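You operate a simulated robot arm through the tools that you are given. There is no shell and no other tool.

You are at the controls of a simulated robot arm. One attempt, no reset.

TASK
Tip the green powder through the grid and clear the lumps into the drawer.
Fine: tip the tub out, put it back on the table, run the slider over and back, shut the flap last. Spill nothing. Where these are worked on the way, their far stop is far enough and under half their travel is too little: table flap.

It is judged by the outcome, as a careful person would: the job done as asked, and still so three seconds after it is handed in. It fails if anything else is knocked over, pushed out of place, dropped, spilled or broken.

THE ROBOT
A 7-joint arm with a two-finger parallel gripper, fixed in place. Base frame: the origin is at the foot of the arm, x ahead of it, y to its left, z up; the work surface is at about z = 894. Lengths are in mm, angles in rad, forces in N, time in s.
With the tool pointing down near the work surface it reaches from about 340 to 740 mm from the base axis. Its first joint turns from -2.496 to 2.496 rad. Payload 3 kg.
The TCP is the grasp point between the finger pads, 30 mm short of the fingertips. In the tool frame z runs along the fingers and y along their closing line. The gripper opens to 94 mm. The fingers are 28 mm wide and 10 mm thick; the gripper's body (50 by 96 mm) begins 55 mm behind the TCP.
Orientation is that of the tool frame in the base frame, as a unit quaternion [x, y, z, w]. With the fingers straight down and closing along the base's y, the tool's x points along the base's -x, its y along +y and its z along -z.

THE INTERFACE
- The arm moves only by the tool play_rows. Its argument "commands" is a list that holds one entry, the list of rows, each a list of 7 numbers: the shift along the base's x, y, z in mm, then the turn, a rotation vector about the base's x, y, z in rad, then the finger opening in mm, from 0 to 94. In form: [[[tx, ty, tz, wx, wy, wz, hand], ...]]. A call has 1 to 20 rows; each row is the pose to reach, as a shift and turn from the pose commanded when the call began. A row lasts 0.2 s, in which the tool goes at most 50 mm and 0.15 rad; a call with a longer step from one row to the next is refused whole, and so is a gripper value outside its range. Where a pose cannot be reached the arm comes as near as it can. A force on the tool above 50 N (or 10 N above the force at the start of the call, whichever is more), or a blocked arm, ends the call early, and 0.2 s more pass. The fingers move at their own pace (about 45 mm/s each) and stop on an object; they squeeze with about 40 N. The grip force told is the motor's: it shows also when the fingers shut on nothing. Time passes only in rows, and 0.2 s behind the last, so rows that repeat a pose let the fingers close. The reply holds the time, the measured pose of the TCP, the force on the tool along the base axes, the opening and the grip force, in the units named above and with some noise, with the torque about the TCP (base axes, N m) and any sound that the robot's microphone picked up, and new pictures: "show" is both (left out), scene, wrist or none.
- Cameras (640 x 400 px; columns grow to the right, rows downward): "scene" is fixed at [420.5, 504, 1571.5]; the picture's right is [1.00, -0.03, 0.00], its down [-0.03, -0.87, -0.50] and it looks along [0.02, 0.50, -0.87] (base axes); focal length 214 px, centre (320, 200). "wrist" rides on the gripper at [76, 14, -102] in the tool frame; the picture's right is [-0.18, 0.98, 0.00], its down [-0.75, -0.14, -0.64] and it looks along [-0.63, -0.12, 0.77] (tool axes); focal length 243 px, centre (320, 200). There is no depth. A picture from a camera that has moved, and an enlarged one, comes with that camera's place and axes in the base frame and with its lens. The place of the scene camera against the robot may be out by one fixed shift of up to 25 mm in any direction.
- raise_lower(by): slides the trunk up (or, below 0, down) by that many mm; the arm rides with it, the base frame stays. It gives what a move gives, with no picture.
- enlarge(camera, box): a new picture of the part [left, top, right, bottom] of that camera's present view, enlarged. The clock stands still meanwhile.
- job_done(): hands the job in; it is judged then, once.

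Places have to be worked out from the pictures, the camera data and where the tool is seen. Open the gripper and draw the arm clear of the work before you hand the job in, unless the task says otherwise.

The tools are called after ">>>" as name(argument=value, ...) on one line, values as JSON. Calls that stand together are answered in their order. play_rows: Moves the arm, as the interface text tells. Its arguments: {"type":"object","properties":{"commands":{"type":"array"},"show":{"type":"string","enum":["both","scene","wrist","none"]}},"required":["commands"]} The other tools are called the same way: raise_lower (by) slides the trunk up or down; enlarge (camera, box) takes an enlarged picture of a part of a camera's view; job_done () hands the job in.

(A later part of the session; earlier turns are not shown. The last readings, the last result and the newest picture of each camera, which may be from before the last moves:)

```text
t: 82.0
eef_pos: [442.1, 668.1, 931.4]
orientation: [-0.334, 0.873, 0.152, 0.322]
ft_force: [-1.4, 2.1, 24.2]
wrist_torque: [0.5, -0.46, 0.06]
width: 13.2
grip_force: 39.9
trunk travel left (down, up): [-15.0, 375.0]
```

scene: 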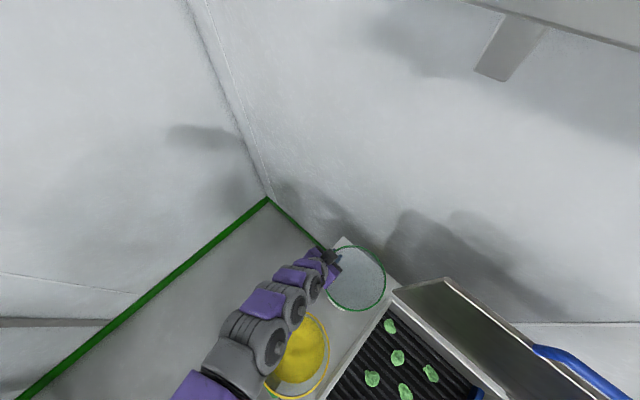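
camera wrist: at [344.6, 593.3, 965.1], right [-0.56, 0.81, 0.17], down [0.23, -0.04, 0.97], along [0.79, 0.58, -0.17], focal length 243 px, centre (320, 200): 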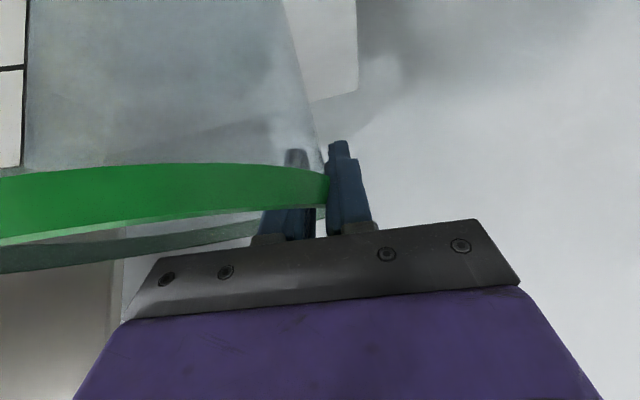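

Contact with the table is felt (24 N). I ease up a little and look whether the tub sits flat.

>>> play_rows(commands=[[[0, 0, 2, 0, 0, 0, 0], [0, 0, 3.5, 0, 0, 0, 0], [0, 0, 3.5, 0, 0, 0, 0]]])

>>> enlarge(camera="wrist", box=[0, 0, 400, 280])

>>> enlarge(camera="scene", box=[260, 220, 420, 330])

```text
t: 82.8
eef_pos: [441.8, 668.6, 932.1]
orientation: [-0.333, 0.874, 0.15, 0.321]
ft_force: [-2.1, 1.0, 17.5]
wrist_torque: [0.3, -0.33, 0.03]
width: 12.7
grip_force: 39.6
trunk travel left (down, up): [-15.0, 375.0]
camera wrist: at [342.4, 592.8, 959.7], right [-0.56, 0.81, 0.17], down [0.23, -0.04, 0.97], along [0.79, 0.59, -0.16], focal length 243 px, centre (320, 200)
```

scene: 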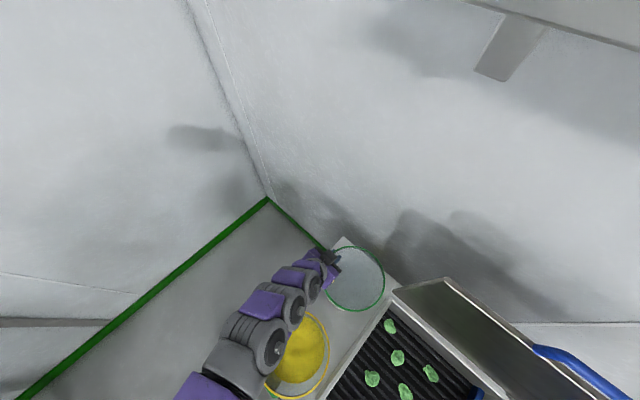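
wrist: 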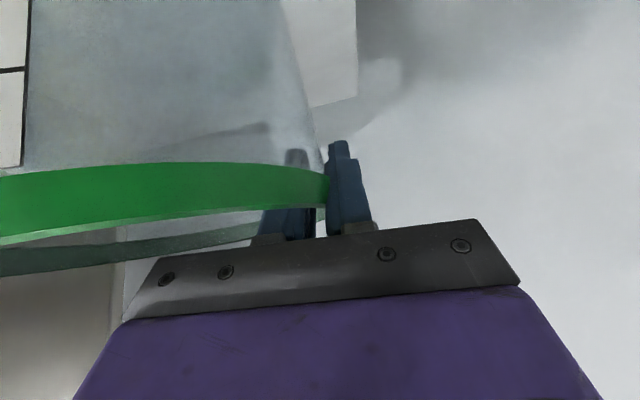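

```text
1.43 times, centred on (200, 140) of wrist
camera zoom: at [342.4, 592.8, 959.7], right [-0.56, 0.81, 0.17], down [0.23, -0.04, 0.97], along [0.79, 0.59, -0.16], focal length 347 px, centre (491, 286)
```

zoom: 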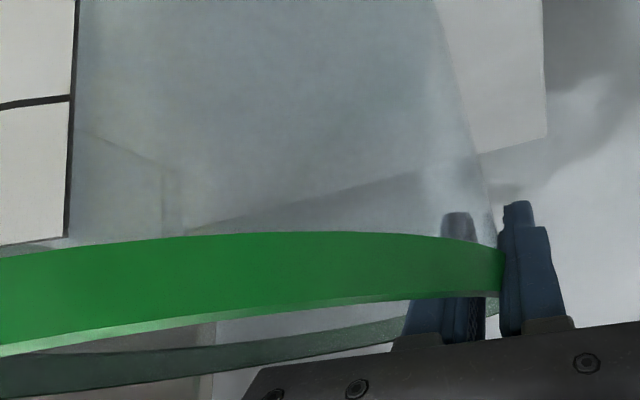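

```text
3.64 times, centred on (340, 275) of scene
camera zoom: at [420.5, 504.0, 1571.5], right [1.0, -0.03, 0.0], down [-0.03, -0.87, -0.5], along [0.02, 0.5, -0.87], focal length 780 px, centre (247, -73)
```

zoom: 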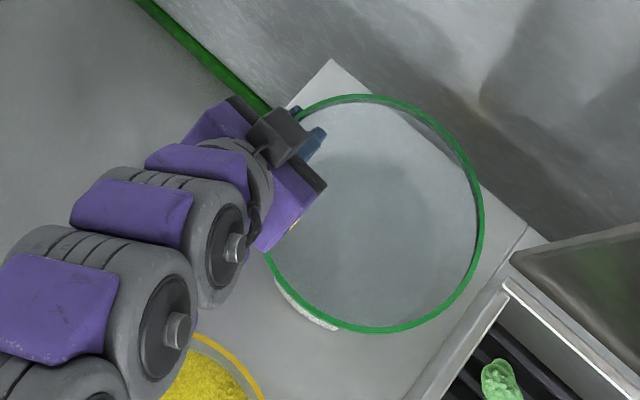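

Rechecking: the rim was really at z≈947 originally (seen edge-on at grip), and now is at ≈948, level; so the tub sits on the table. I open the fingers gently.

>>> play_rows(commands=[[[0, 0, 0.5, 0, 0, 0, 16], [0, 0, 0.5, 0, 0, 0, 22], [0, 0, 0.5, 0, 0, 0, 32], [0, 0, 0.5, 0, 0, 0, 45], [0, 0, 0.5, 0, 0, 0, 56], [0, 0, 0.5, 0, 0, 0, 56]]])

>>> enlarge(camera="scene", box=[260, 220, 420, 330])

```text
t: 84.2
eef_pos: [445.3, 669.0, 931.7]
orientation: [-0.334, 0.874, 0.15, 0.319]
ft_force: [-0.5, 0.7, 0.4]
wrist_torque: [0.01, 0.03, -0.01]
width: 56.2
grip_force: 0.2
trunk travel left (down, up): [-15.0, 375.0]
camera wrist: at [343.4, 592.8, 959.3], right [-0.56, 0.81, 0.17], down [0.23, -0.04, 0.97], along [0.79, 0.58, -0.16], focal length 243 px, centre (320, 200)
```

scene: 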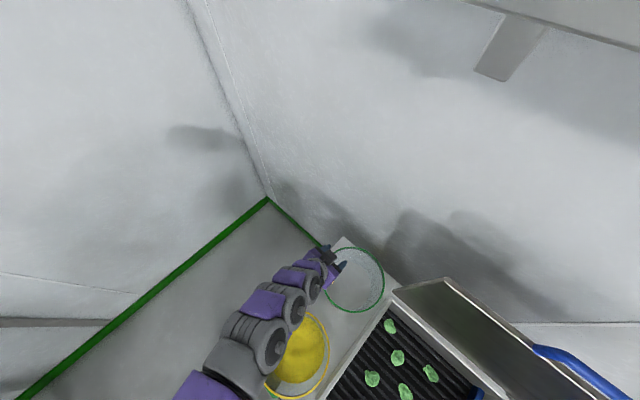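
wrist: 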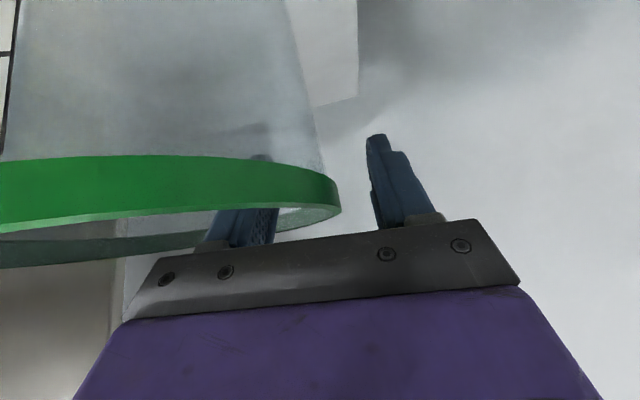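

```text
3.64 times, centred on (340, 275) of scene
camera zoom: at [420.5, 504.0, 1571.5], right [1.0, -0.03, 0.0], down [-0.03, -0.87, -0.5], along [0.02, 0.5, -0.87], focal length 780 px, centre (247, -73)
```

zoom: 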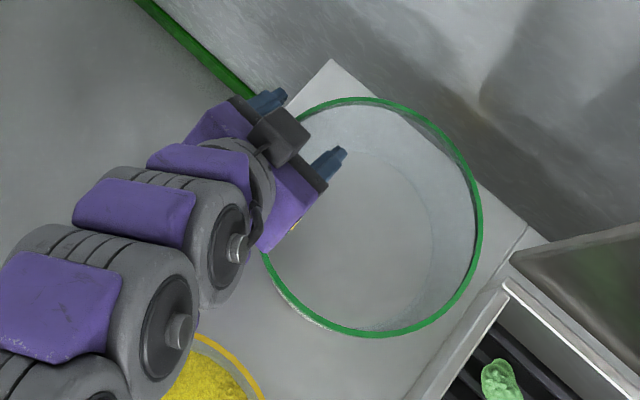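

The tub stands free, upright, in its place. I rise straight up out of it, then withdraw and straighten the hand.

>>> play_rows(commands=[[[0, 0, 20, 0, 0, 0, 56], [0, 0, 50, 0, 0, 0, 56], [0, 0, 90, 0, 0, 0, 56], [0, 0, 130, 0, 0, 0, 56], [-10, -15, 170, -0.09, 0.094, 0, 56], [-20, -30, 210, -0.18, 0.188, 0, 56], [-20, -50, 250, -0.27, 0.282, 0, 56], [-20, -70, 270, -0.36, 0.376, 0, 56], [-20, -90, 280, -0.45, 0.466, 0, 56]]])

```text
t: 86.2
eef_pos: [445.7, 497.7, 1168.0]
orientation: [-0.352, 0.935, 0.029, 0.037]
ft_force: [2.3, -2.6, 1.6]
wrist_torque: [0.11, 0.22, 0.04]
width: 55.9
grip_force: 0.1
out of reach, approached as far as the arm can: row 7, 8, 9
trunk travel left (down, up): [-15.0, 375.0]
camera wrist: at [373.9, 451.2, 1263.7], right [-0.51, 0.86, 0.04], down [0.63, 0.34, 0.7], along [0.59, 0.39, -0.71], focal length 243 px, centre (320, 200)
```

scene: 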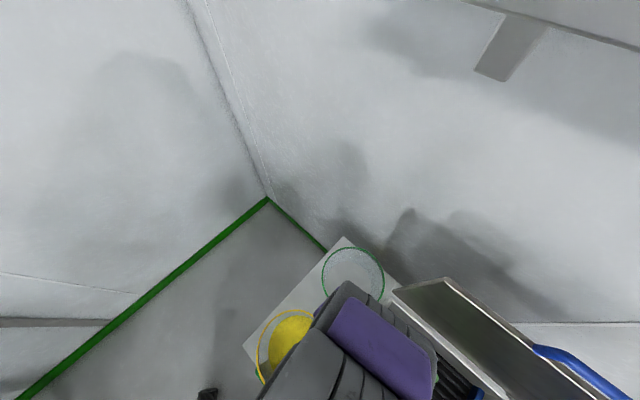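
wrist: 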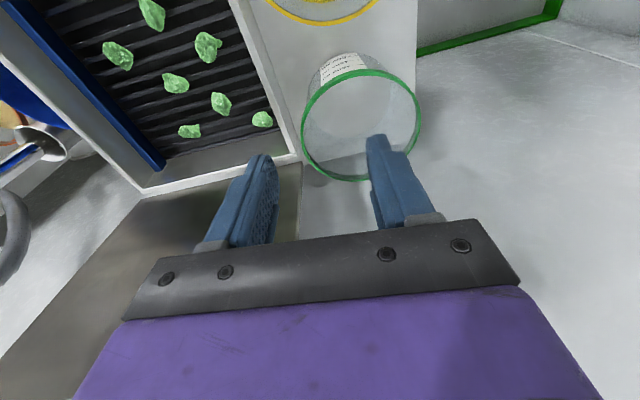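

All seven lumps sit on the grid and both tubs stand. I raise the trunk back up for tool-down work at the slider.

>>> raise_lower(by=200)

```text
t: 88.3
eef_pos: [443.2, 505.6, 1364.7]
orientation: [-0.351, 0.935, 0.028, 0.035]
ft_force: [-2.8, 1.8, 0.3]
wrist_torque: [-0.13, -0.19, -0.02]
width: 56.0
grip_force: 0.1
trunk travel left (down, up): [-215.0, 175.0]
```

Now I fly to above the orange slider knob with the hand vertical.

>>> play_rows(commands=[[[9, -32, -10, -0.02, 0.012, 0.012, 56], [19, -65, -30, -0.04, 0.023, 0.025, 56], [28, -97, -50, -0.06, 0.035, 0.037, 56], [38, -129, -75, -0.077, 0.046, 0.049, 56], [47, -162, -100, -0.077, 0.046, 0.049, 56], [57, -194, -125, -0.077, 0.046, 0.049, 56], [66, -226, -150, -0.077, 0.046, 0.049, 56], [76, -258, -175, -0.077, 0.046, 0.049, 56], [85, -291, -200, -0.077, 0.046, 0.049, 56], [95, -323, -230, -0.077, 0.046, 0.049, 56], [104, -355, -260, -0.077, 0.046, 0.049, 56], [114, -388, -290, -0.077, 0.046, 0.049, 56], [123, -420, -315, -0.077, 0.046, 0.049, 56], [123, -420, -315, -0.077, 0.046, 0.049, 56]]], show="wrist")

>>> enlarge(camera="wrist", box=[200, 0, 440, 160])

```text
t: 91.3
eef_pos: [565.0, 86.0, 1050.8]
orientation: [-0.376, 0.926, 0.002, 0.002]
ft_force: [-0.3, -0.4, -0.6]
wrist_torque: [0.02, -0.03, 0.06]
width: 56.1
grip_force: 0.0
trunk travel left (down, up): [-215.0, 175.0]
camera wrist: at [500.2, 42.0, 1153.4], right [-0.55, 0.83, 0.0], down [0.64, 0.42, 0.65], along [0.54, 0.36, -0.76], focal length 243 px, centre (320, 200)
```

wrist: 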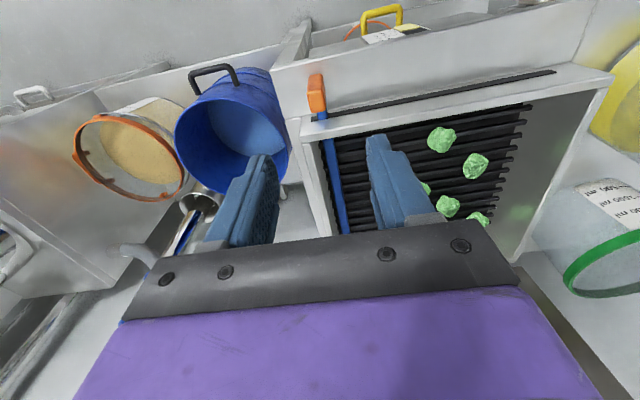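

```text
2.50 times, centred on (320, 80) of wrist
camera zoom: at [500.2, 42.0, 1153.4], right [-0.55, 0.83, 0.0], down [0.64, 0.42, 0.65], along [0.54, 0.36, -0.76], focal length 606 px, centre (320, 500)
```

zoom: 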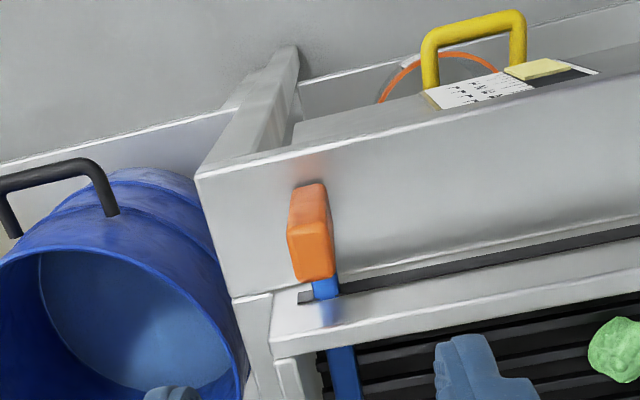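

The knob is at about p≈470, q≈−337, z≈861, close beside the blue pot's handle. I approach offset to the left so the hand stays clear of the pot, pausing above to check.

>>> play_rows(commands=[[[-3, 10, -30, 0, 0, 0, 56], [-3, 10, -60, 0, 0, 0, 56], [-3, 10, -90, 0, 0, 0, 56], [-3, 10, -105, 0, 0, 0, 56], [-3, 10, -105, 0, 0, 0, 56]]], show="wrist")

>>> enlarge(camera="wrist", box=[160, 0, 480, 240])

```text
t: 92.5
eef_pos: [566.3, 96.1, 945.7]
orientation: [-0.375, 0.927, 0.001, 0.002]
ft_force: [0.3, 0.2, -0.5]
wrist_torque: [-0.03, -0.01, 0.01]
width: 56.0
grip_force: 0.1
trunk travel left (down, up): [-215.0, 175.0]
camera wrist: at [500.4, 53.0, 1048.6], right [-0.55, 0.83, 0.0], down [0.64, 0.42, 0.65], along [0.54, 0.36, -0.76], focal length 243 px, centre (320, 200)
```

wrist: 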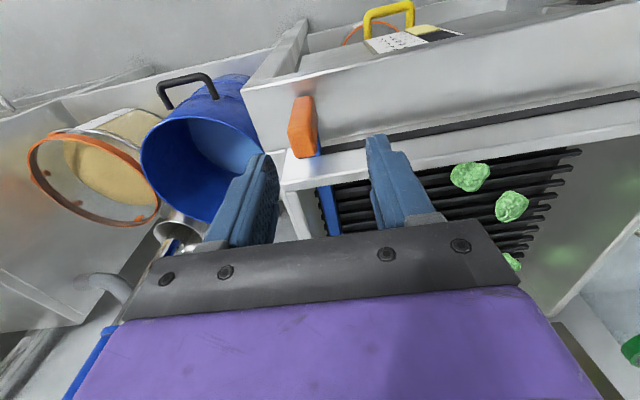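

```text
1.67 times, centred on (320, 120) of wrist
camera zoom: at [500.4, 53.0, 1048.6], right [-0.55, 0.83, 0.0], down [0.64, 0.42, 0.65], along [0.54, 0.36, -0.76], focal length 404 px, centre (320, 333)
```

zoom: 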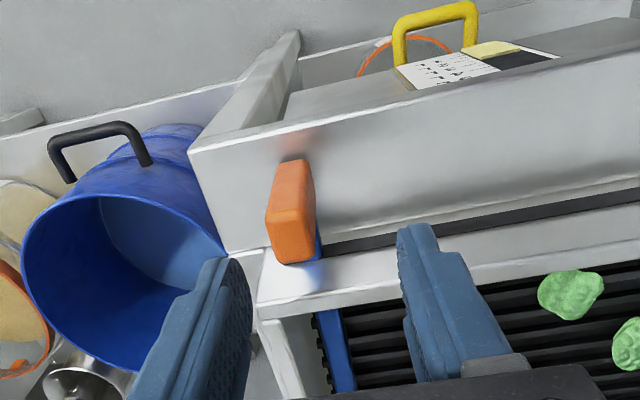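

Triangulation puts the knob centre at p≈465, q≈−336, z≈880, and the pot's rim far lower (~z 700), so there is no conflict. I centre on the knob, descend and grip it.

>>> play_rows(commands=[[[3, -12, -10, 0, 0, 0, 56], [3, -12, -35, 0, 0, 0, 56], [3, -12, -55, 0, 0, 0, 56], [3, -12, -60, 0, 0, 0, 50], [3, -12, -60, 0, 0, 0, 35], [3, -12, -60, 0, 0, 0, 20], [3, -12, -60, 0, 0, 0, 5], [3, -12, -60, 0, 0, 0, 0], [3, -12, -60, 0, 0, 0, 0]]], show="wrist")

>>> enlarge(camera="wrist", box=[160, 0, 480, 240])

```text
t: 94.5
eef_pos: [566.9, 83.5, 885.4]
orientation: [-0.376, 0.926, 0.002, 0.001]
ft_force: [-1.1, 0.2, 0.2]
wrist_torque: [0.06, -0.11, 0.01]
width: 22.4
grip_force: 45.3
trunk travel left (down, up): [-215.0, 175.0]
camera wrist: at [502.0, 39.8, 988.5], right [-0.55, 0.83, 0.0], down [0.64, 0.42, 0.65], along [0.54, 0.36, -0.76], focal length 243 px, centre (320, 200)
```

wrist: 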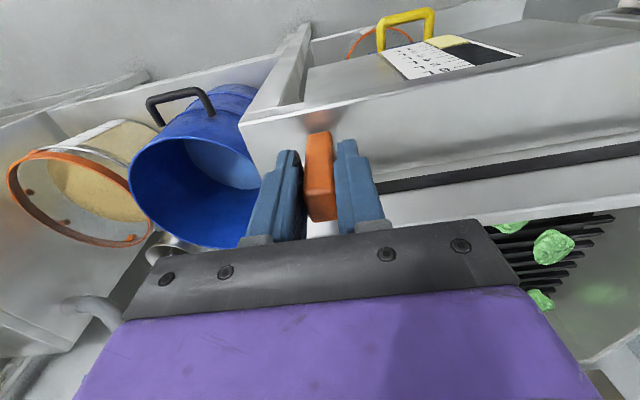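

```text
1.67 times, centred on (320, 120) of wrist
camera zoom: at [502.0, 39.8, 988.5], right [-0.55, 0.83, 0.0], down [0.64, 0.42, 0.65], along [0.54, 0.36, -0.76], focal length 404 px, centre (320, 333)
```

zoom: 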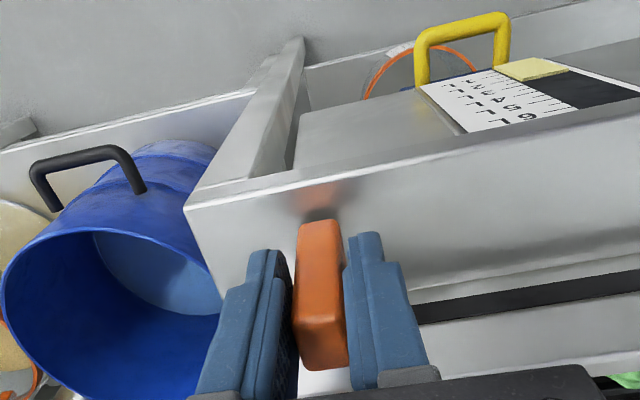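

The knob is gripped. I slide it left along the slot, first 200 mm.

>>> play_rows(commands=[[[-7, 7.2, 0, 0, 0, 0, 0], [-20.8, 21.6, 0, 0, 0, 0, 0], [-34.7, 36, 0, 0, 0, 0, 0], [-48.6, 50.4, 0, 0, 0, 0, 0], [-62.5, 64.7, 0, 0, 0, 0, 0], [-76.4, 79.1, 0, 0, 0, 0, 0], [-90.3, 93.5, 0, 0, 0, 0, 0], [-104.2, 107.9, 0, 0, 0, 0, 0], [-118.1, 122.3, 0, 0, 0, 0, 0], [-132, 136.7, 0, 0, 0, 0, 0], [-139, 143.9, 0, 0, 0, 0, 0]]])

>>> enlarge(camera="wrist", box=[200, 0, 640, 260])

```text
t: 96.9
eef_pos: [426.0, 224.0, 886.6]
orientation: [-0.376, 0.927, 0.002, 0.001]
ft_force: [-20.1, -19.4, -18.7]
wrist_torque: [-0.21, 0.09, 0.04]
width: 22.5
grip_force: 45.3
trunk travel left (down, up): [-215.0, 175.0]
camera wrist: at [361.9, 180.7, 989.0], right [-0.55, 0.83, 0.0], down [0.64, 0.42, 0.64], along [0.54, 0.36, -0.76], focal length 243 px, centre (320, 200)
```

scene: 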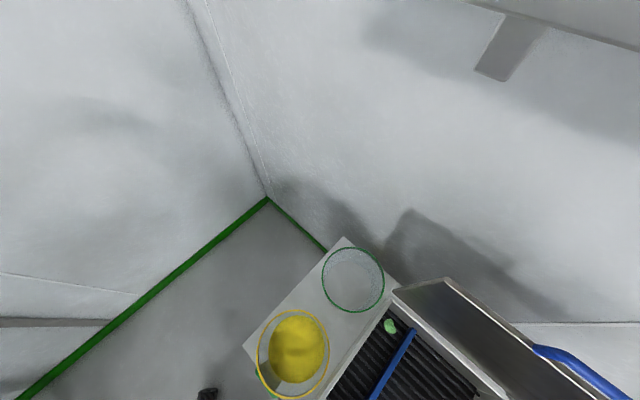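
wrist: 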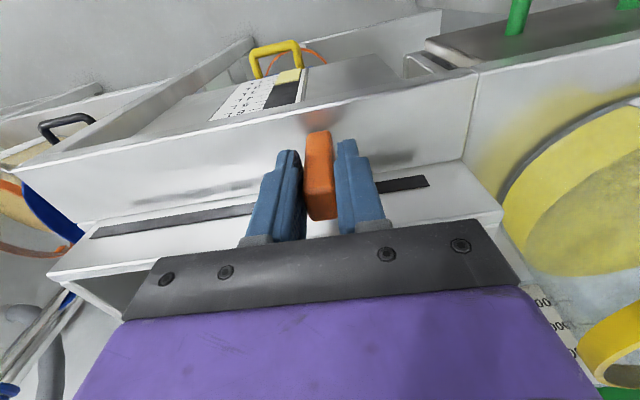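

```text
1.45 times, centred on (420, 130) of wrist
camera zoom: at [361.9, 180.7, 989.0], right [-0.55, 0.83, 0.0], down [0.64, 0.42, 0.64], along [0.54, 0.36, -0.76], focal length 353 px, centre (174, 302)
```

zoom: 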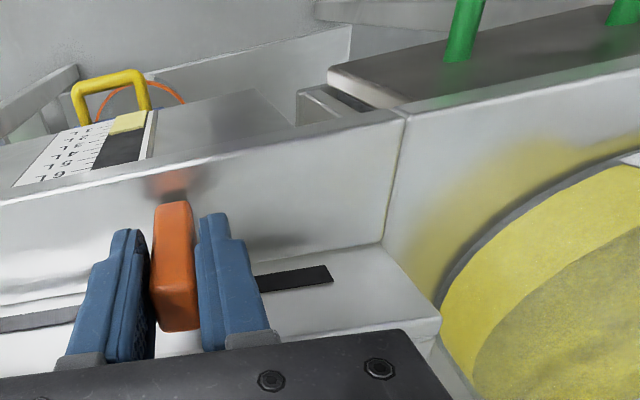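

Slider slid 200 mm; the track is slightly askew, so I ease off and continue to the left stop.

>>> play_rows(commands=[[[-6.4, 0.8, -2, 0, 0, 0, 0], [-15.6, 10, -2, 0, 0, 0, 0], [-25.5, 19.8, -2, 0, 0, 0, 0], [-35.5, 29.7, -2, 0, 0, 0, 0], [-42.6, 36.7, -2, 0, 0, 0, 0], [-46.9, 40.9, -2, 0, 0, 0, 0], [-51.1, 45.1, -2, 0, 0, 0, 0], [-55.3, 49.5, -2, 0, 0, 0, 0]]])

>>> enlarge(camera="scene", box=[300, 230, 520, 400])

```text
t: 98.5
eef_pos: [384.5, 265.5, 883.7]
orientation: [-0.371, 0.929, 0.004, 0.006]
ft_force: [38.2, -36.3, -5.0]
wrist_torque: [0.47, -0.43, -0.48]
width: 22.3
grip_force: 45.3
trunk travel left (down, up): [-215.0, 175.0]
stopped in row 7: the force on the tool passed its limit at 58 N (the readings are from after the stop); the commanded pose is now the measured one
camera wrist: at [318.5, 222.6, 986.2], right [-0.54, 0.84, 0.01], down [0.64, 0.41, 0.65], along [0.54, 0.36, -0.76], focal length 243 px, centre (320, 200)
```

scene: 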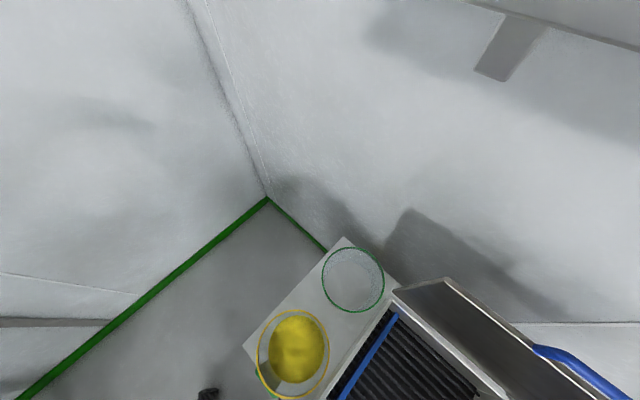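
wrist: 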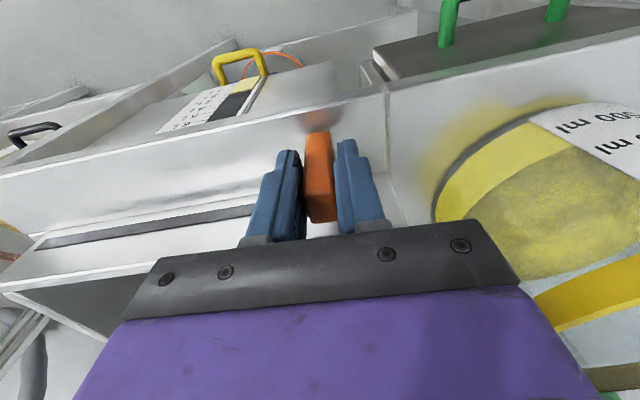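

```text
2.35 times, centred on (410, 315) of scene
camera zoom: at [420.5, 504.0, 1571.5], right [1.0, -0.03, 0.0], down [-0.03, -0.87, -0.5], along [0.02, 0.5, -0.87], focal length 505 px, centre (108, -71)
```

zoom: 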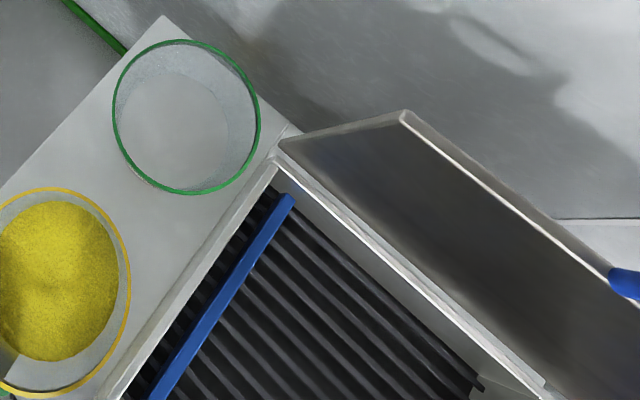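

The slider is at its left stop and the grid is clear of lumps. I run it back to the right end.

>>> play_rows(commands=[[[5.5, -5.5, 0, 0, 0, 0, 0], [18.4, -18.4, 0, 0, 0, 0, 0], [36.8, -36.7, 0, 0, 0, 0, 0], [55.2, -55.1, 0, 0, 0, 0, 0], [73.6, -73.5, 0, 0, 0, 0, 0], [92, -91.9, 0, 0, 0, 0, 0], [110.5, -110.2, 0, 0, 0, 0, 0], [128.9, -128.6, 0, 0, 0, 0, 0], [147.3, -147, 0, 0, 0, 0, 0], [165.7, -165.3, 0, 0, 0, 0, 0], [178.6, -178.2, 0, 0, 0, 0, 0], [184.1, -183.7, 0, 0, 0, 0, 0], [184.1, -183.7, 0, 0, 0, 0, 0]]])

>>> enlarge(camera="scene", box=[300, 230, 520, 400])

```text
t: 101.3
eef_pos: [564.2, 86.7, 884.3]
orientation: [-0.373, 0.928, 0.002, 0.007]
ft_force: [-3.4, -5.3, -7.9]
wrist_torque: [0.9, -0.9, 0.01]
width: 22.1
grip_force: 44.7
trunk travel left (down, up): [-215.0, 175.0]
camera wrist: at [498.5, 43.3, 986.5], right [-0.55, 0.84, 0.0], down [0.63, 0.41, 0.65], along [0.54, 0.36, -0.76], focal length 243 px, centre (320, 200)
```

scene: 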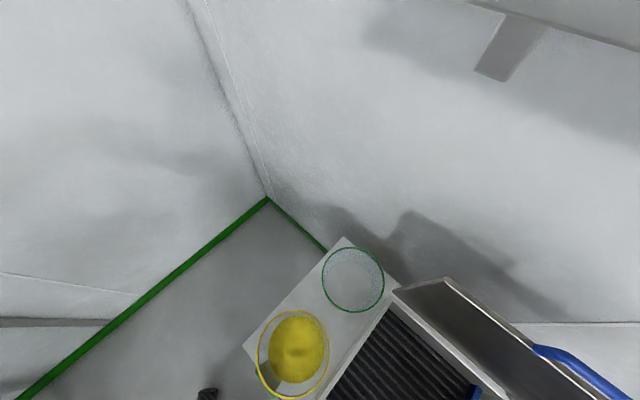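
wrist: 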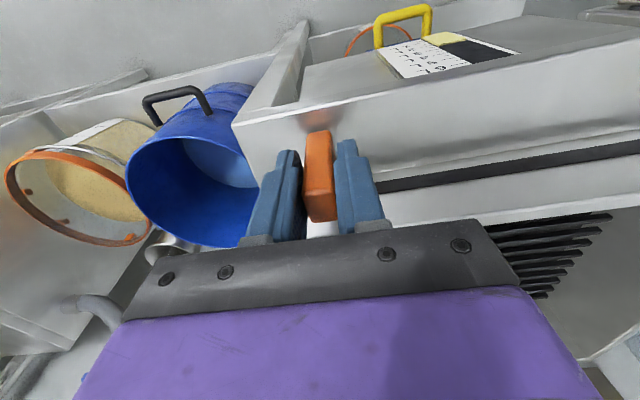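

```text
2.35 times, centred on (410, 315) of scene
camera zoom: at [420.5, 504.0, 1571.5], right [1.0, -0.03, 0.0], down [-0.03, -0.87, -0.5], along [0.02, 0.5, -0.87], focal length 505 px, centre (108, -71)
```

zoom: 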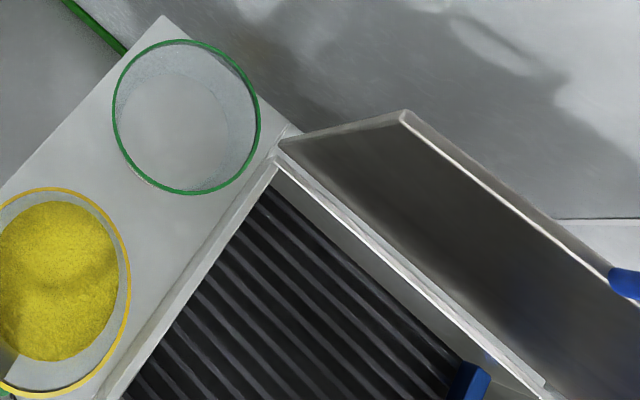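

The slider is about 4 mm short of where it started; I nudge it to the right stop.

>>> play_rows(commands=[[[1.5, -1.5, 0, 0, 0, 0, 0], [3, -3, 0, 0, 0, 0, 0], [4.5, -4.6, 0, 0, 0, 0, 0], [5.5, -5.6, 0, 0, 0, 0, 0], [5.5, -5.6, 0, 0, 0, 0, 0]]], show="none")

```text
t: 102.5
eef_pos: [568.2, 82.4, 883.5]
orientation: [-0.374, 0.928, 0.002, 0.006]
ft_force: [-7.4, 0.0, -6.6]
wrist_torque: [0.71, -0.65, 0.08]
width: 22.5
grip_force: 45.4
trunk travel left (down, up): [-215.0, 175.0]
```

The slider is back at its start. I release the knob and rise straight up.

>>> play_rows(commands=[[[0, 0, 0, 0, 0, 0, 40], [0, 0, 0, 0, 0, 0, 56], [0, 0, 10, 0, 0, 0, 56], [0, 0, 40, 0, 0, 0, 56], [0, 0, 85, 0, 0, 0, 56], [0, 0, 130, 0, 0, 0, 56], [0, 0, 170, 0, 0, 0, 56]]])

>>> enlarge(camera="wrist", box=[160, 0, 640, 260])

```text
t: 104.1
eef_pos: [568.0, 83.1, 1056.9]
orientation: [-0.374, 0.927, 0.003, 0.006]
ft_force: [-0.2, -0.9, -0.7]
wrist_torque: [-0.01, -0.01, -0.01]
width: 56.0
grip_force: 0.1
trunk travel left (down, up): [-215.0, 175.0]
camera wrist: at [503.2, 40.2, 1159.1], right [-0.55, 0.84, 0.0], down [0.64, 0.42, 0.65], along [0.54, 0.36, -0.76], focal length 243 px, centre (320, 200)
```

scene: 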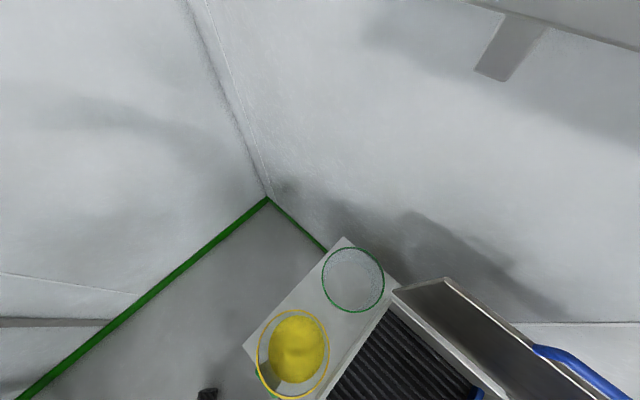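
wrist: 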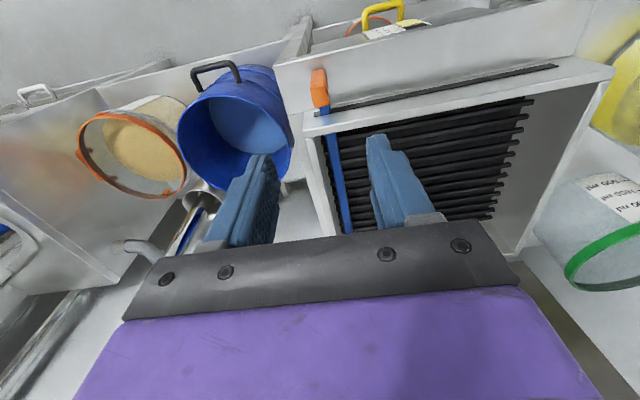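

```text
1.33 times, centred on (400, 130) of wrist
camera zoom: at [503.2, 40.2, 1159.1], right [-0.55, 0.84, 0.0], down [0.64, 0.42, 0.65], along [0.54, 0.36, -0.76], focal length 324 px, centre (213, 293)
```

zoom: 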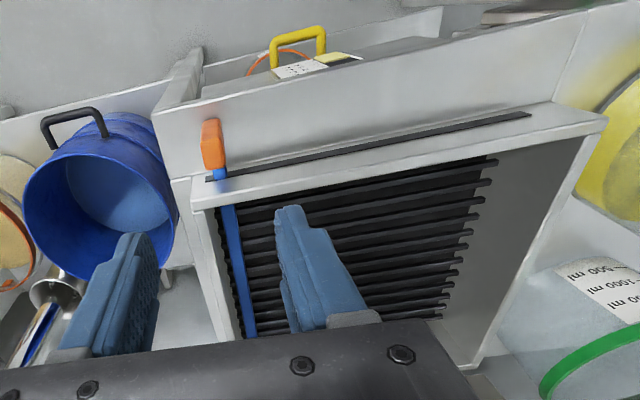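

Grid clear, lumps gone. Now for the flap: I rise, turn the hand 90° so it closes across the handle bar.

>>> play_rows(commands=[[[-2, 13, 20, 0, 0, -0.131, 56], [-4, 27, 40, 0, 0, -0.262, 56], [-6, 40, 61, 0, 0, -0.393, 56], [-8, 53, 81, 0, 0, -0.524, 56], [-10, 67, 101, 0, 0, -0.654, 56], [-12, 80, 121, 0, 0, -0.785, 56], [-14, 93, 142, 0, 0, -0.916, 56], [-16, 107, 162, 0, 0, -1.047, 50], [-18, 120, 182, 0, 0, -1.178, 44], [-20, 133, 202, 0, 0, -1.309, 44], [-22, 147, 223, 0, 0, -1.44, 44], [-24, 160, 243, 0, 0, -1.571, 44]]], show="none")

>>> play_rows(commands=[[[10, 10, 0, 0.098, -0.1, 0, 44], [22, 21, 0, 0.195, -0.201, 0, 44], [36, 35, 0, 0.293, -0.301, 0, 44], [50, 48, 0, 0.391, -0.401, 0, 44], [65, 63, 0, 0.488, -0.502, 0, 44], [79, 76, 0, 0.586, -0.602, 0, 44], [94, 90, 0, 0.684, -0.702, 0, 44], [108, 104, 0, 0.766, -0.787, 0, 44]]])

>>> enlarge(camera="wrist", box=[160, 0, 560, 250])

```text
t: 106.7
eef_pos: [545.6, 243.5, 1297.8]
orientation: [0.393, 0.92, -0.003, 0.007]
ft_force: [0.6, -0.5, 0.2]
wrist_torque: [-0.01, -0.02, 0.01]
width: 44.1
grip_force: 0.0
trunk travel left (down, up): [-215.0, 175.0]
```

```text
t: 108.5
eef_pos: [655.2, 346.3, 1296.9]
orientation: [0.338, 0.783, 0.479, 0.207]
ft_force: [0.0, -0.1, -0.6]
wrist_torque: [0.01, 0.0, -0.02]
width: 44.0
grip_force: 0.0
trunk travel left (down, up): [-215.0, 175.0]
camera wrist: at [542.6, 343.8, 1357.3], right [0.45, 0.17, 0.88], down [0.05, -0.98, 0.17], along [0.89, -0.03, -0.45], focal length 243 px, centre (320, 200)
```

scene: 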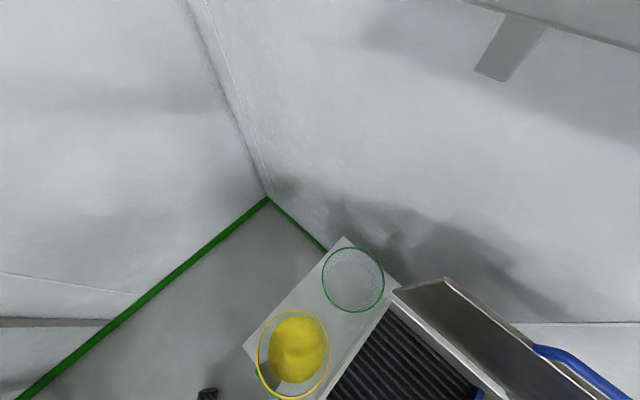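
wrist: 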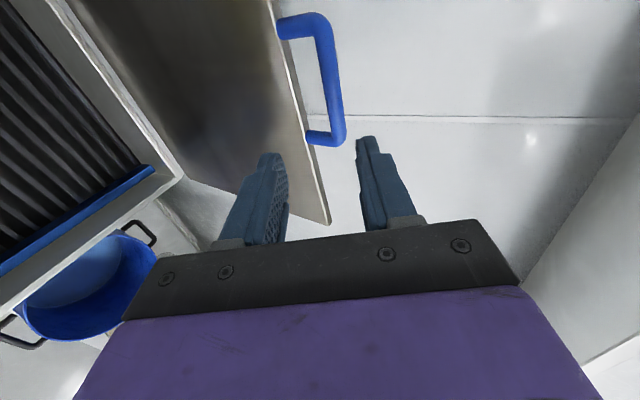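

```text
1.60 times, centred on (360, 125) of wrist
camera zoom: at [542.6, 343.8, 1357.3], right [0.45, 0.17, 0.88], down [0.05, -0.98, 0.17], along [0.89, -0.03, -0.45], focal length 388 px, centre (256, 320)
```

zoom: 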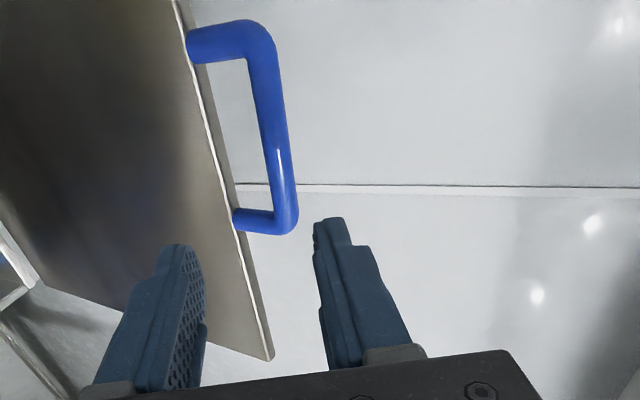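

The bar shows ahead at roughly p≈842, z≈1242, 140 mm along the tool axis. I advance most of the way and re-check.

>>> play_rows(commands=[[[20, 19.5, -10, 0, 0, 0, 40], [41, 39.5, -20, 0, 0, 0, 36], [61, 59, -31, 0, 0, 0, 36], [61, 59, -31, 0, 0, 0, 36]]], show="wrist")

>>> enlarge(camera="wrist", box=[160, 0, 560, 250])

```text
t: 109.5
eef_pos: [715.5, 404.5, 1266.1]
orientation: [0.338, 0.783, 0.479, 0.206]
ft_force: [0.1, -0.7, 0.2]
wrist_torque: [-0.03, 0.03, -0.02]
width: 36.1
grip_force: 0.2
trunk travel left (down, up): [-215.0, 175.0]
camera wrist: at [602.1, 402.2, 1325.8], right [0.45, 0.17, 0.87], down [0.06, -0.98, 0.17], along [0.89, -0.03, -0.45], focal length 243 px, centre (320, 200)
```

wrist: 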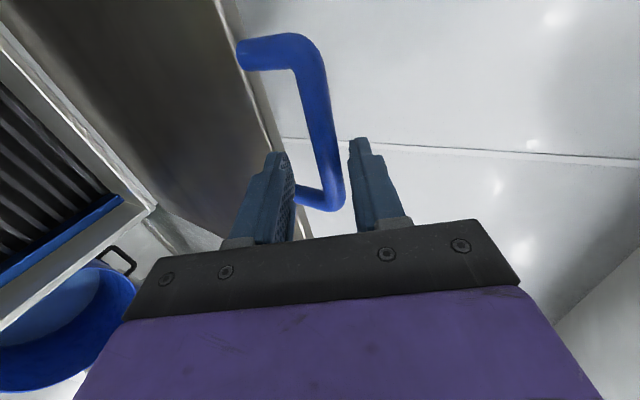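

```text
1.60 times, centred on (360, 125) of wrist
camera zoom: at [602.1, 402.2, 1325.8], right [0.45, 0.17, 0.87], down [0.06, -0.98, 0.17], along [0.89, -0.03, -0.45], focal length 388 px, centre (256, 320)
```

zoom: 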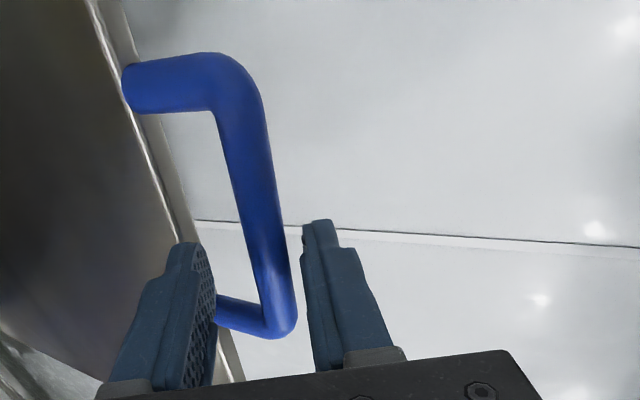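

The bar is about 45 mm ahead and centred between the fingers. I advance 30 mm and close on it.

>>> play_rows(commands=[[[7, 6.7, -4, 0, 0, 0, 36], [14, 13.5, -8, 0, 0, 0, 36], [20, 19.3, -11.4, 0, 0, 0, 36], [20, 19.3, -11.4, 0, 0, 0, 26], [20, 19.3, -11.4, 0, 0, 0, 18], [20, 19.3, -11.4, 0, 0, 0, 10], [20, 19.3, -11.4, 0, 0, 0, 10]]], show="wrist")

>>> enlarge(camera="wrist", box=[160, 0, 560, 250])

```text
t: 111.0
eef_pos: [734.1, 424.1, 1266.3]
orientation: [0.337, 0.779, 0.485, 0.213]
ft_force: [2.4, -2.9, 44.8]
wrist_torque: [0.35, 0.04, 0.54]
width: 15.1
grip_force: 24.8
trunk travel left (down, up): [-215.0, 175.0]
stopped in row 7: the force on the tool passed its limit at 51 N (the readings are from after the stop); the commanded pose is now the measured one
camera wrist: at [618.7, 421.6, 1325.1], right [0.44, 0.16, 0.88], down [0.05, -0.99, 0.16], along [0.9, -0.03, -0.44], focal length 243 px, centre (320, 200)
```

wrist: 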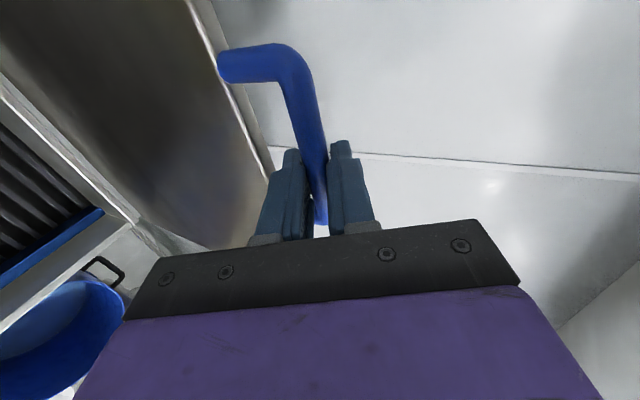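

```text
1.60 times, centred on (360, 125) of wrist
camera zoom: at [618.7, 421.6, 1325.1], right [0.44, 0.16, 0.88], down [0.05, -0.99, 0.16], along [0.9, -0.03, -0.44], focal length 388 px, centre (256, 320)
```

zoom: 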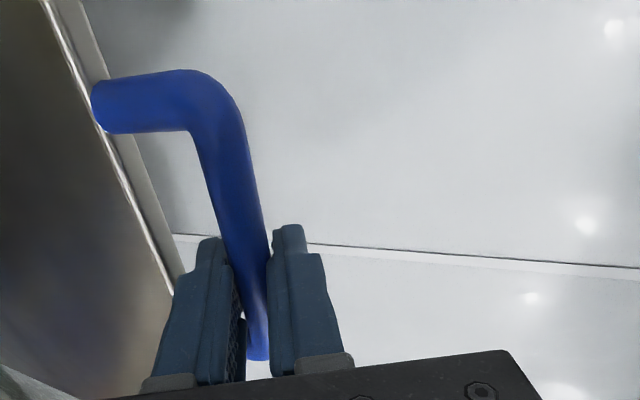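

The bar was pinched at the very fingertips and pushed the hand up. I open slightly, move 10 mm deeper along the tool axis, and close again.

>>> play_rows(commands=[[[0, 0, 0, 0, 0, 0, 32], [0, 0, 0, 0, 0, 0, 32], [3.2, 3.1, -2.2, 0, 0, 0, 32], [6.4, 6.2, -4.4, 0, 0, 0, 32], [6.4, 6.2, -4.4, 0, 0, 0, 32]]], show="wrist")

>>> enlarge(camera="wrist", box=[160, 0, 560, 250])

```text
t: 112.1
eef_pos: [743.9, 435.2, 1262.7]
orientation: [0.337, 0.779, 0.484, 0.213]
ft_force: [-0.9, 0.8, 33.7]
wrist_torque: [0.4, -0.1, 0.4]
width: 27.1
grip_force: 0.1
trunk travel left (down, up): [-215.0, 175.0]
stopped in row 5: the force on the tool passed its limit at 56 N (the readings are from after the stop); the commanded pose is now the measured one
camera wrist: at [629.1, 432.6, 1320.5], right [0.44, 0.16, 0.88], down [0.05, -0.99, 0.16], along [0.9, -0.03, -0.44], focal length 243 px, centre (320, 200)
```

wrist: 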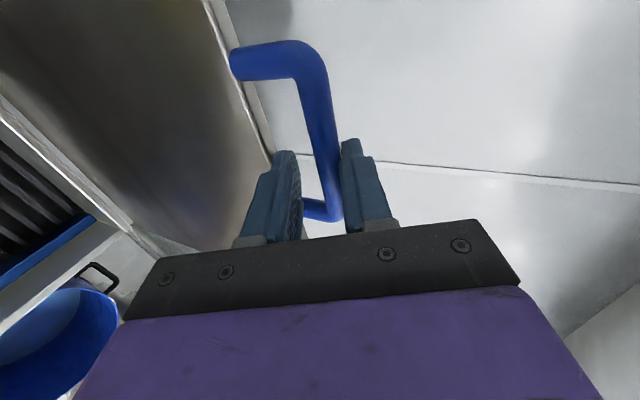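

```text
1.60 times, centred on (360, 125) of wrist
camera zoom: at [629.1, 432.6, 1320.5], right [0.44, 0.16, 0.88], down [0.05, -0.99, 0.16], along [0.9, -0.03, -0.44], focal length 388 px, centre (256, 320)
```

zoom: 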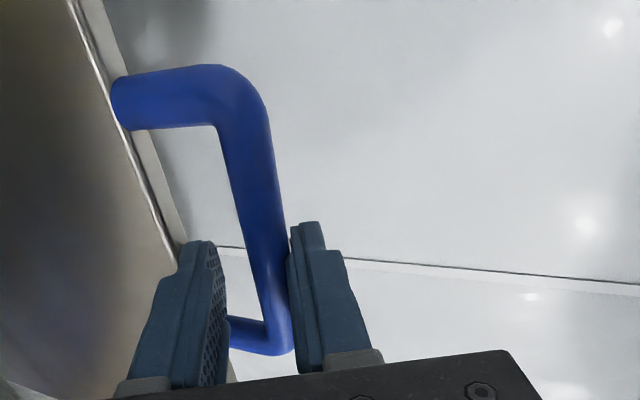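

The bar presses the upper finger; I shift the hand up by ~7 mm across the bar, then close.

>>> play_rows(commands=[[[1.2, 1.1, 3.2, 0, 0, 0, 32], [2.3, 2.2, 6.5, 0, 0, 0, 32], [2.3, 2.2, 6.5, 0, 0, 0, 26], [2.3, 2.2, 6.5, 0, 0, 0, 20], [2.3, 2.2, 6.5, 0, 0, 0, 14], [2.3, 2.2, 6.5, 0, 0, 0, 14]]], show="wrist")

```text
t: 113.5
eef_pos: [745.6, 436.1, 1263.3]
orientation: [0.337, 0.781, 0.481, 0.211]
ft_force: [0.1, 0.2, 22.9]
wrist_torque: [0.08, -0.28, -0.19]
width: 25.5
grip_force: 9.9
trunk travel left (down, up): [-215.0, 175.0]
camera wrist: at [630.6, 433.4, 1321.7], right [0.44, 0.17, 0.88], down [0.05, -0.99, 0.16], along [0.89, -0.03, -0.45], focal length 243 px, centre (320, 200)
```

wrist: 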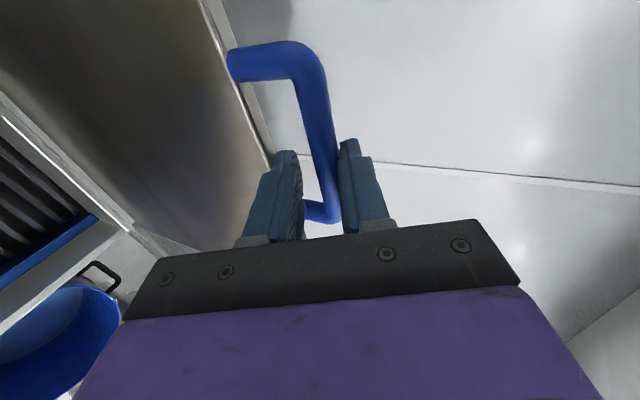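

The upper finger still bears on the bar, so I raise another 6 mm and close.

>>> play_rows(commands=[[[1, 1, 3, 0, 0, 0, 14], [2, 2, 6, 0, 0, 0, 10], [2, 2, 6, 0, 0, 0, 10], [2, 2, 6, 0, 0, 0, 10]]], show="wrist")

>>> enlarge(camera="wrist", box=[160, 0, 560, 250])

```text
t: 114.5
eef_pos: [748.0, 438.8, 1266.9]
orientation: [0.337, 0.782, 0.481, 0.21]
ft_force: [-0.7, -0.1, 10.4]
wrist_torque: [0.07, -0.04, 0.09]
width: 15.7
grip_force: 5.1
trunk travel left (down, up): [-215.0, 175.0]
camera wrist: at [633.7, 436.3, 1326.4], right [0.45, 0.17, 0.88], down [0.05, -0.98, 0.17], along [0.89, -0.03, -0.45], focal length 243 px, centre (320, 200)
```

wrist: 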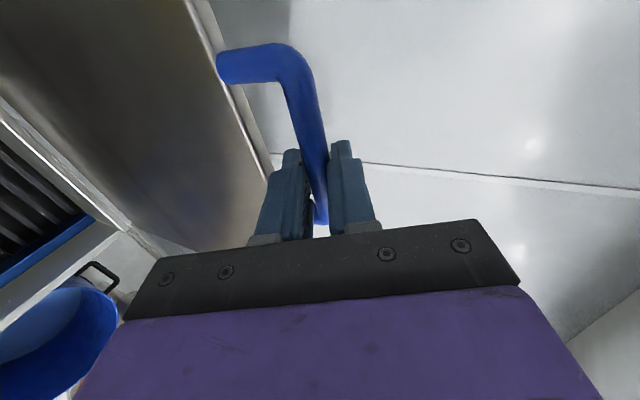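

```text
1.60 times, centred on (360, 125) of wrist
camera zoom: at [633.7, 436.3, 1326.4], right [0.45, 0.17, 0.88], down [0.05, -0.98, 0.17], along [0.89, -0.03, -0.45], focal length 388 px, centre (256, 320)
```

zoom: 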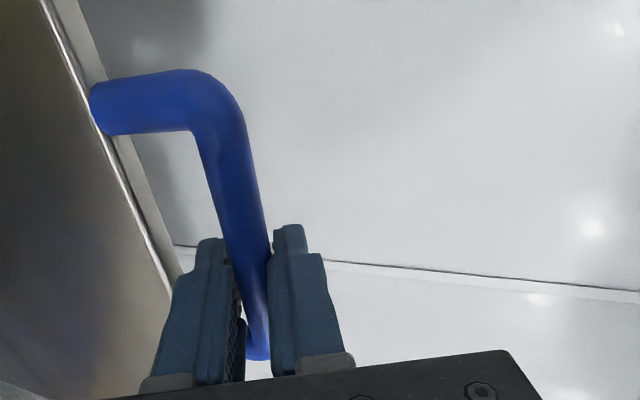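

The tips squeezed past the bar and nudged the flap further back. I open wide and look afresh.

>>> play_rows(commands=[[[0, 0, 0, 0, 0, 0, 40], [0, 0, 0, 0, 0, 0, 44], [0, 0, 0, 0, 0, 0, 44]]])

>>> enlarge(camera="wrist", box=[160, 0, 560, 250])

>>> enlarge(camera="scene", box=[420, 250, 640, 400])

```text
t: 115.3
eef_pos: [748.6, 439.4, 1267.6]
orientation: [0.338, 0.781, 0.481, 0.21]
ft_force: [2.2, -1.6, 6.5]
wrist_torque: [-0.04, -0.18, -0.03]
width: 40.3
grip_force: 0.1
trunk travel left (down, up): [-215.0, 175.0]
camera wrist: at [634.1, 435.6, 1327.0], right [0.45, 0.17, 0.88], down [0.05, -0.99, 0.16], along [0.89, -0.03, -0.45], focal length 243 px, centre (320, 200)
```

scene: 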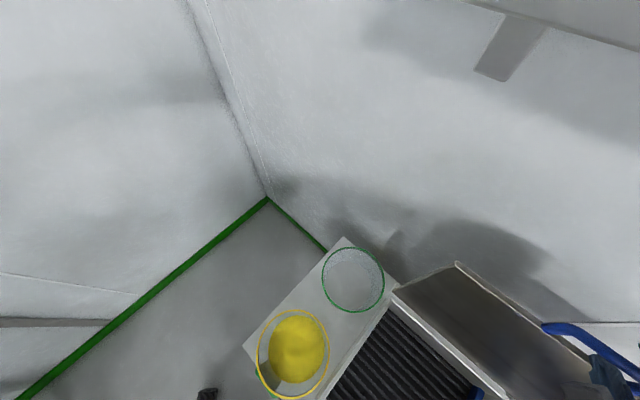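
wrist: 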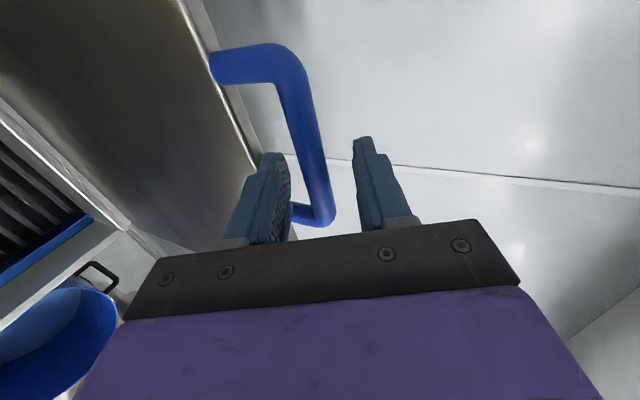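

```text
1.60 times, centred on (360, 125) of wrist
camera zoom: at [634.1, 435.6, 1327.0], right [0.45, 0.17, 0.88], down [0.05, -0.99, 0.16], along [0.89, -0.03, -0.45], focal length 388 px, centre (256, 320)
```

zoom: 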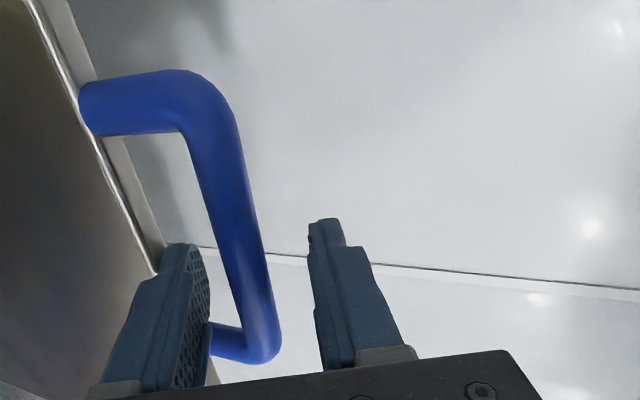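

```text
2.67 times, centred on (530, 325) of scene
camera zoom: at [420.5, 504.0, 1571.5], right [1.0, -0.03, 0.0], down [-0.03, -0.87, -0.5], along [0.02, 0.5, -0.87], focal length 572 px, centre (-240, -133)
```

zoom: 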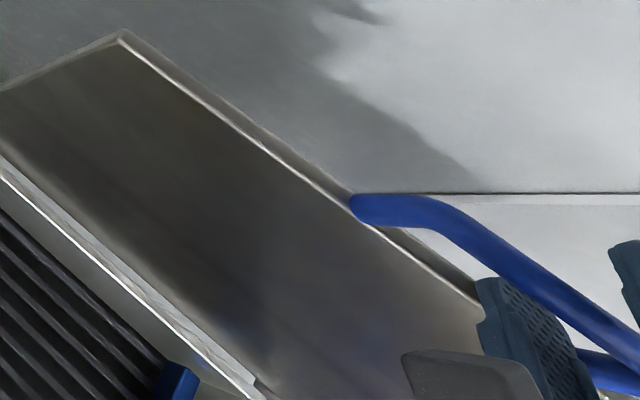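

Judging by the bar's apparent thickness it is still ~30 mm beyond the fingertips (p≈892, z≈1229; flap now leaning ~10° back). I shift down across by 13 mm and advance along the tool axis.

>>> play_rows(commands=[[[-2, -2, -6, 0, 0, 0, 40], [-4.3, -4.2, -12, 0, 0, 0, 40], [3, 3, -15.5, 0, 0, 0, 40], [11, 10.7, -21, 0, 0, 0, 40]]], show="wrist")

>>> enlarge(camera="wrist", box=[160, 0, 560, 250])

```text
t: 116.2
eef_pos: [755.2, 447.0, 1262.1]
orientation: [0.335, 0.777, 0.487, 0.215]
ft_force: [0.1, 1.6, 27.8]
wrist_torque: [0.12, -0.43, 0.07]
width: 28.9
grip_force: 0.1
trunk travel left (down, up): [-215.0, 175.0]
stopped in row 4: the force on the tool passed its limit at 53 N (the readings are from after the stop); the commanded pose is now the measured one
camera wrist: at [640.8, 443.9, 1318.3], right [0.43, 0.16, 0.89], down [0.05, -0.99, 0.16], along [0.9, -0.03, -0.43], focal length 243 px, centre (320, 200)
```

wrist: 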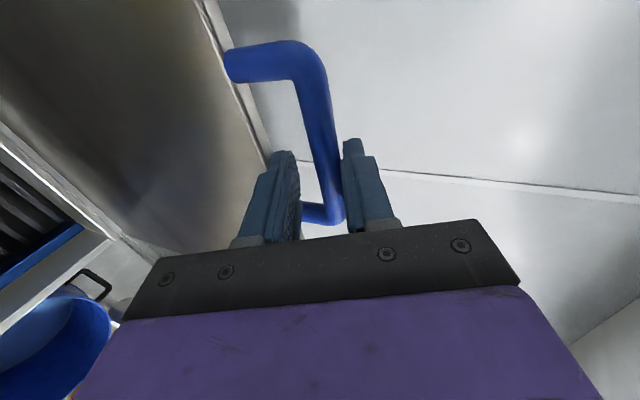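

```text
1.60 times, centred on (360, 125) of wrist
camera zoom: at [640.8, 443.9, 1318.3], right [0.43, 0.16, 0.89], down [0.05, -0.99, 0.16], along [0.9, -0.03, -0.43], focal length 388 px, centre (256, 320)
```

zoom: 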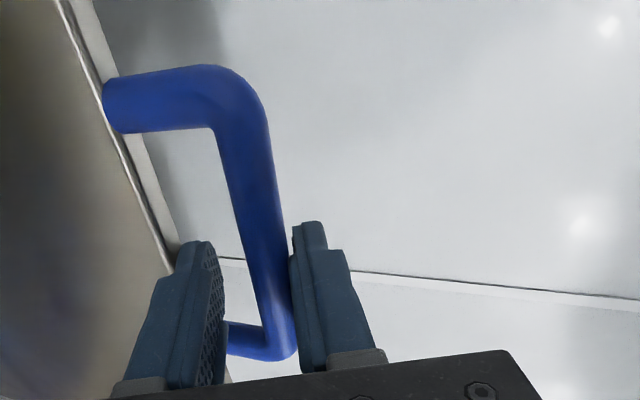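

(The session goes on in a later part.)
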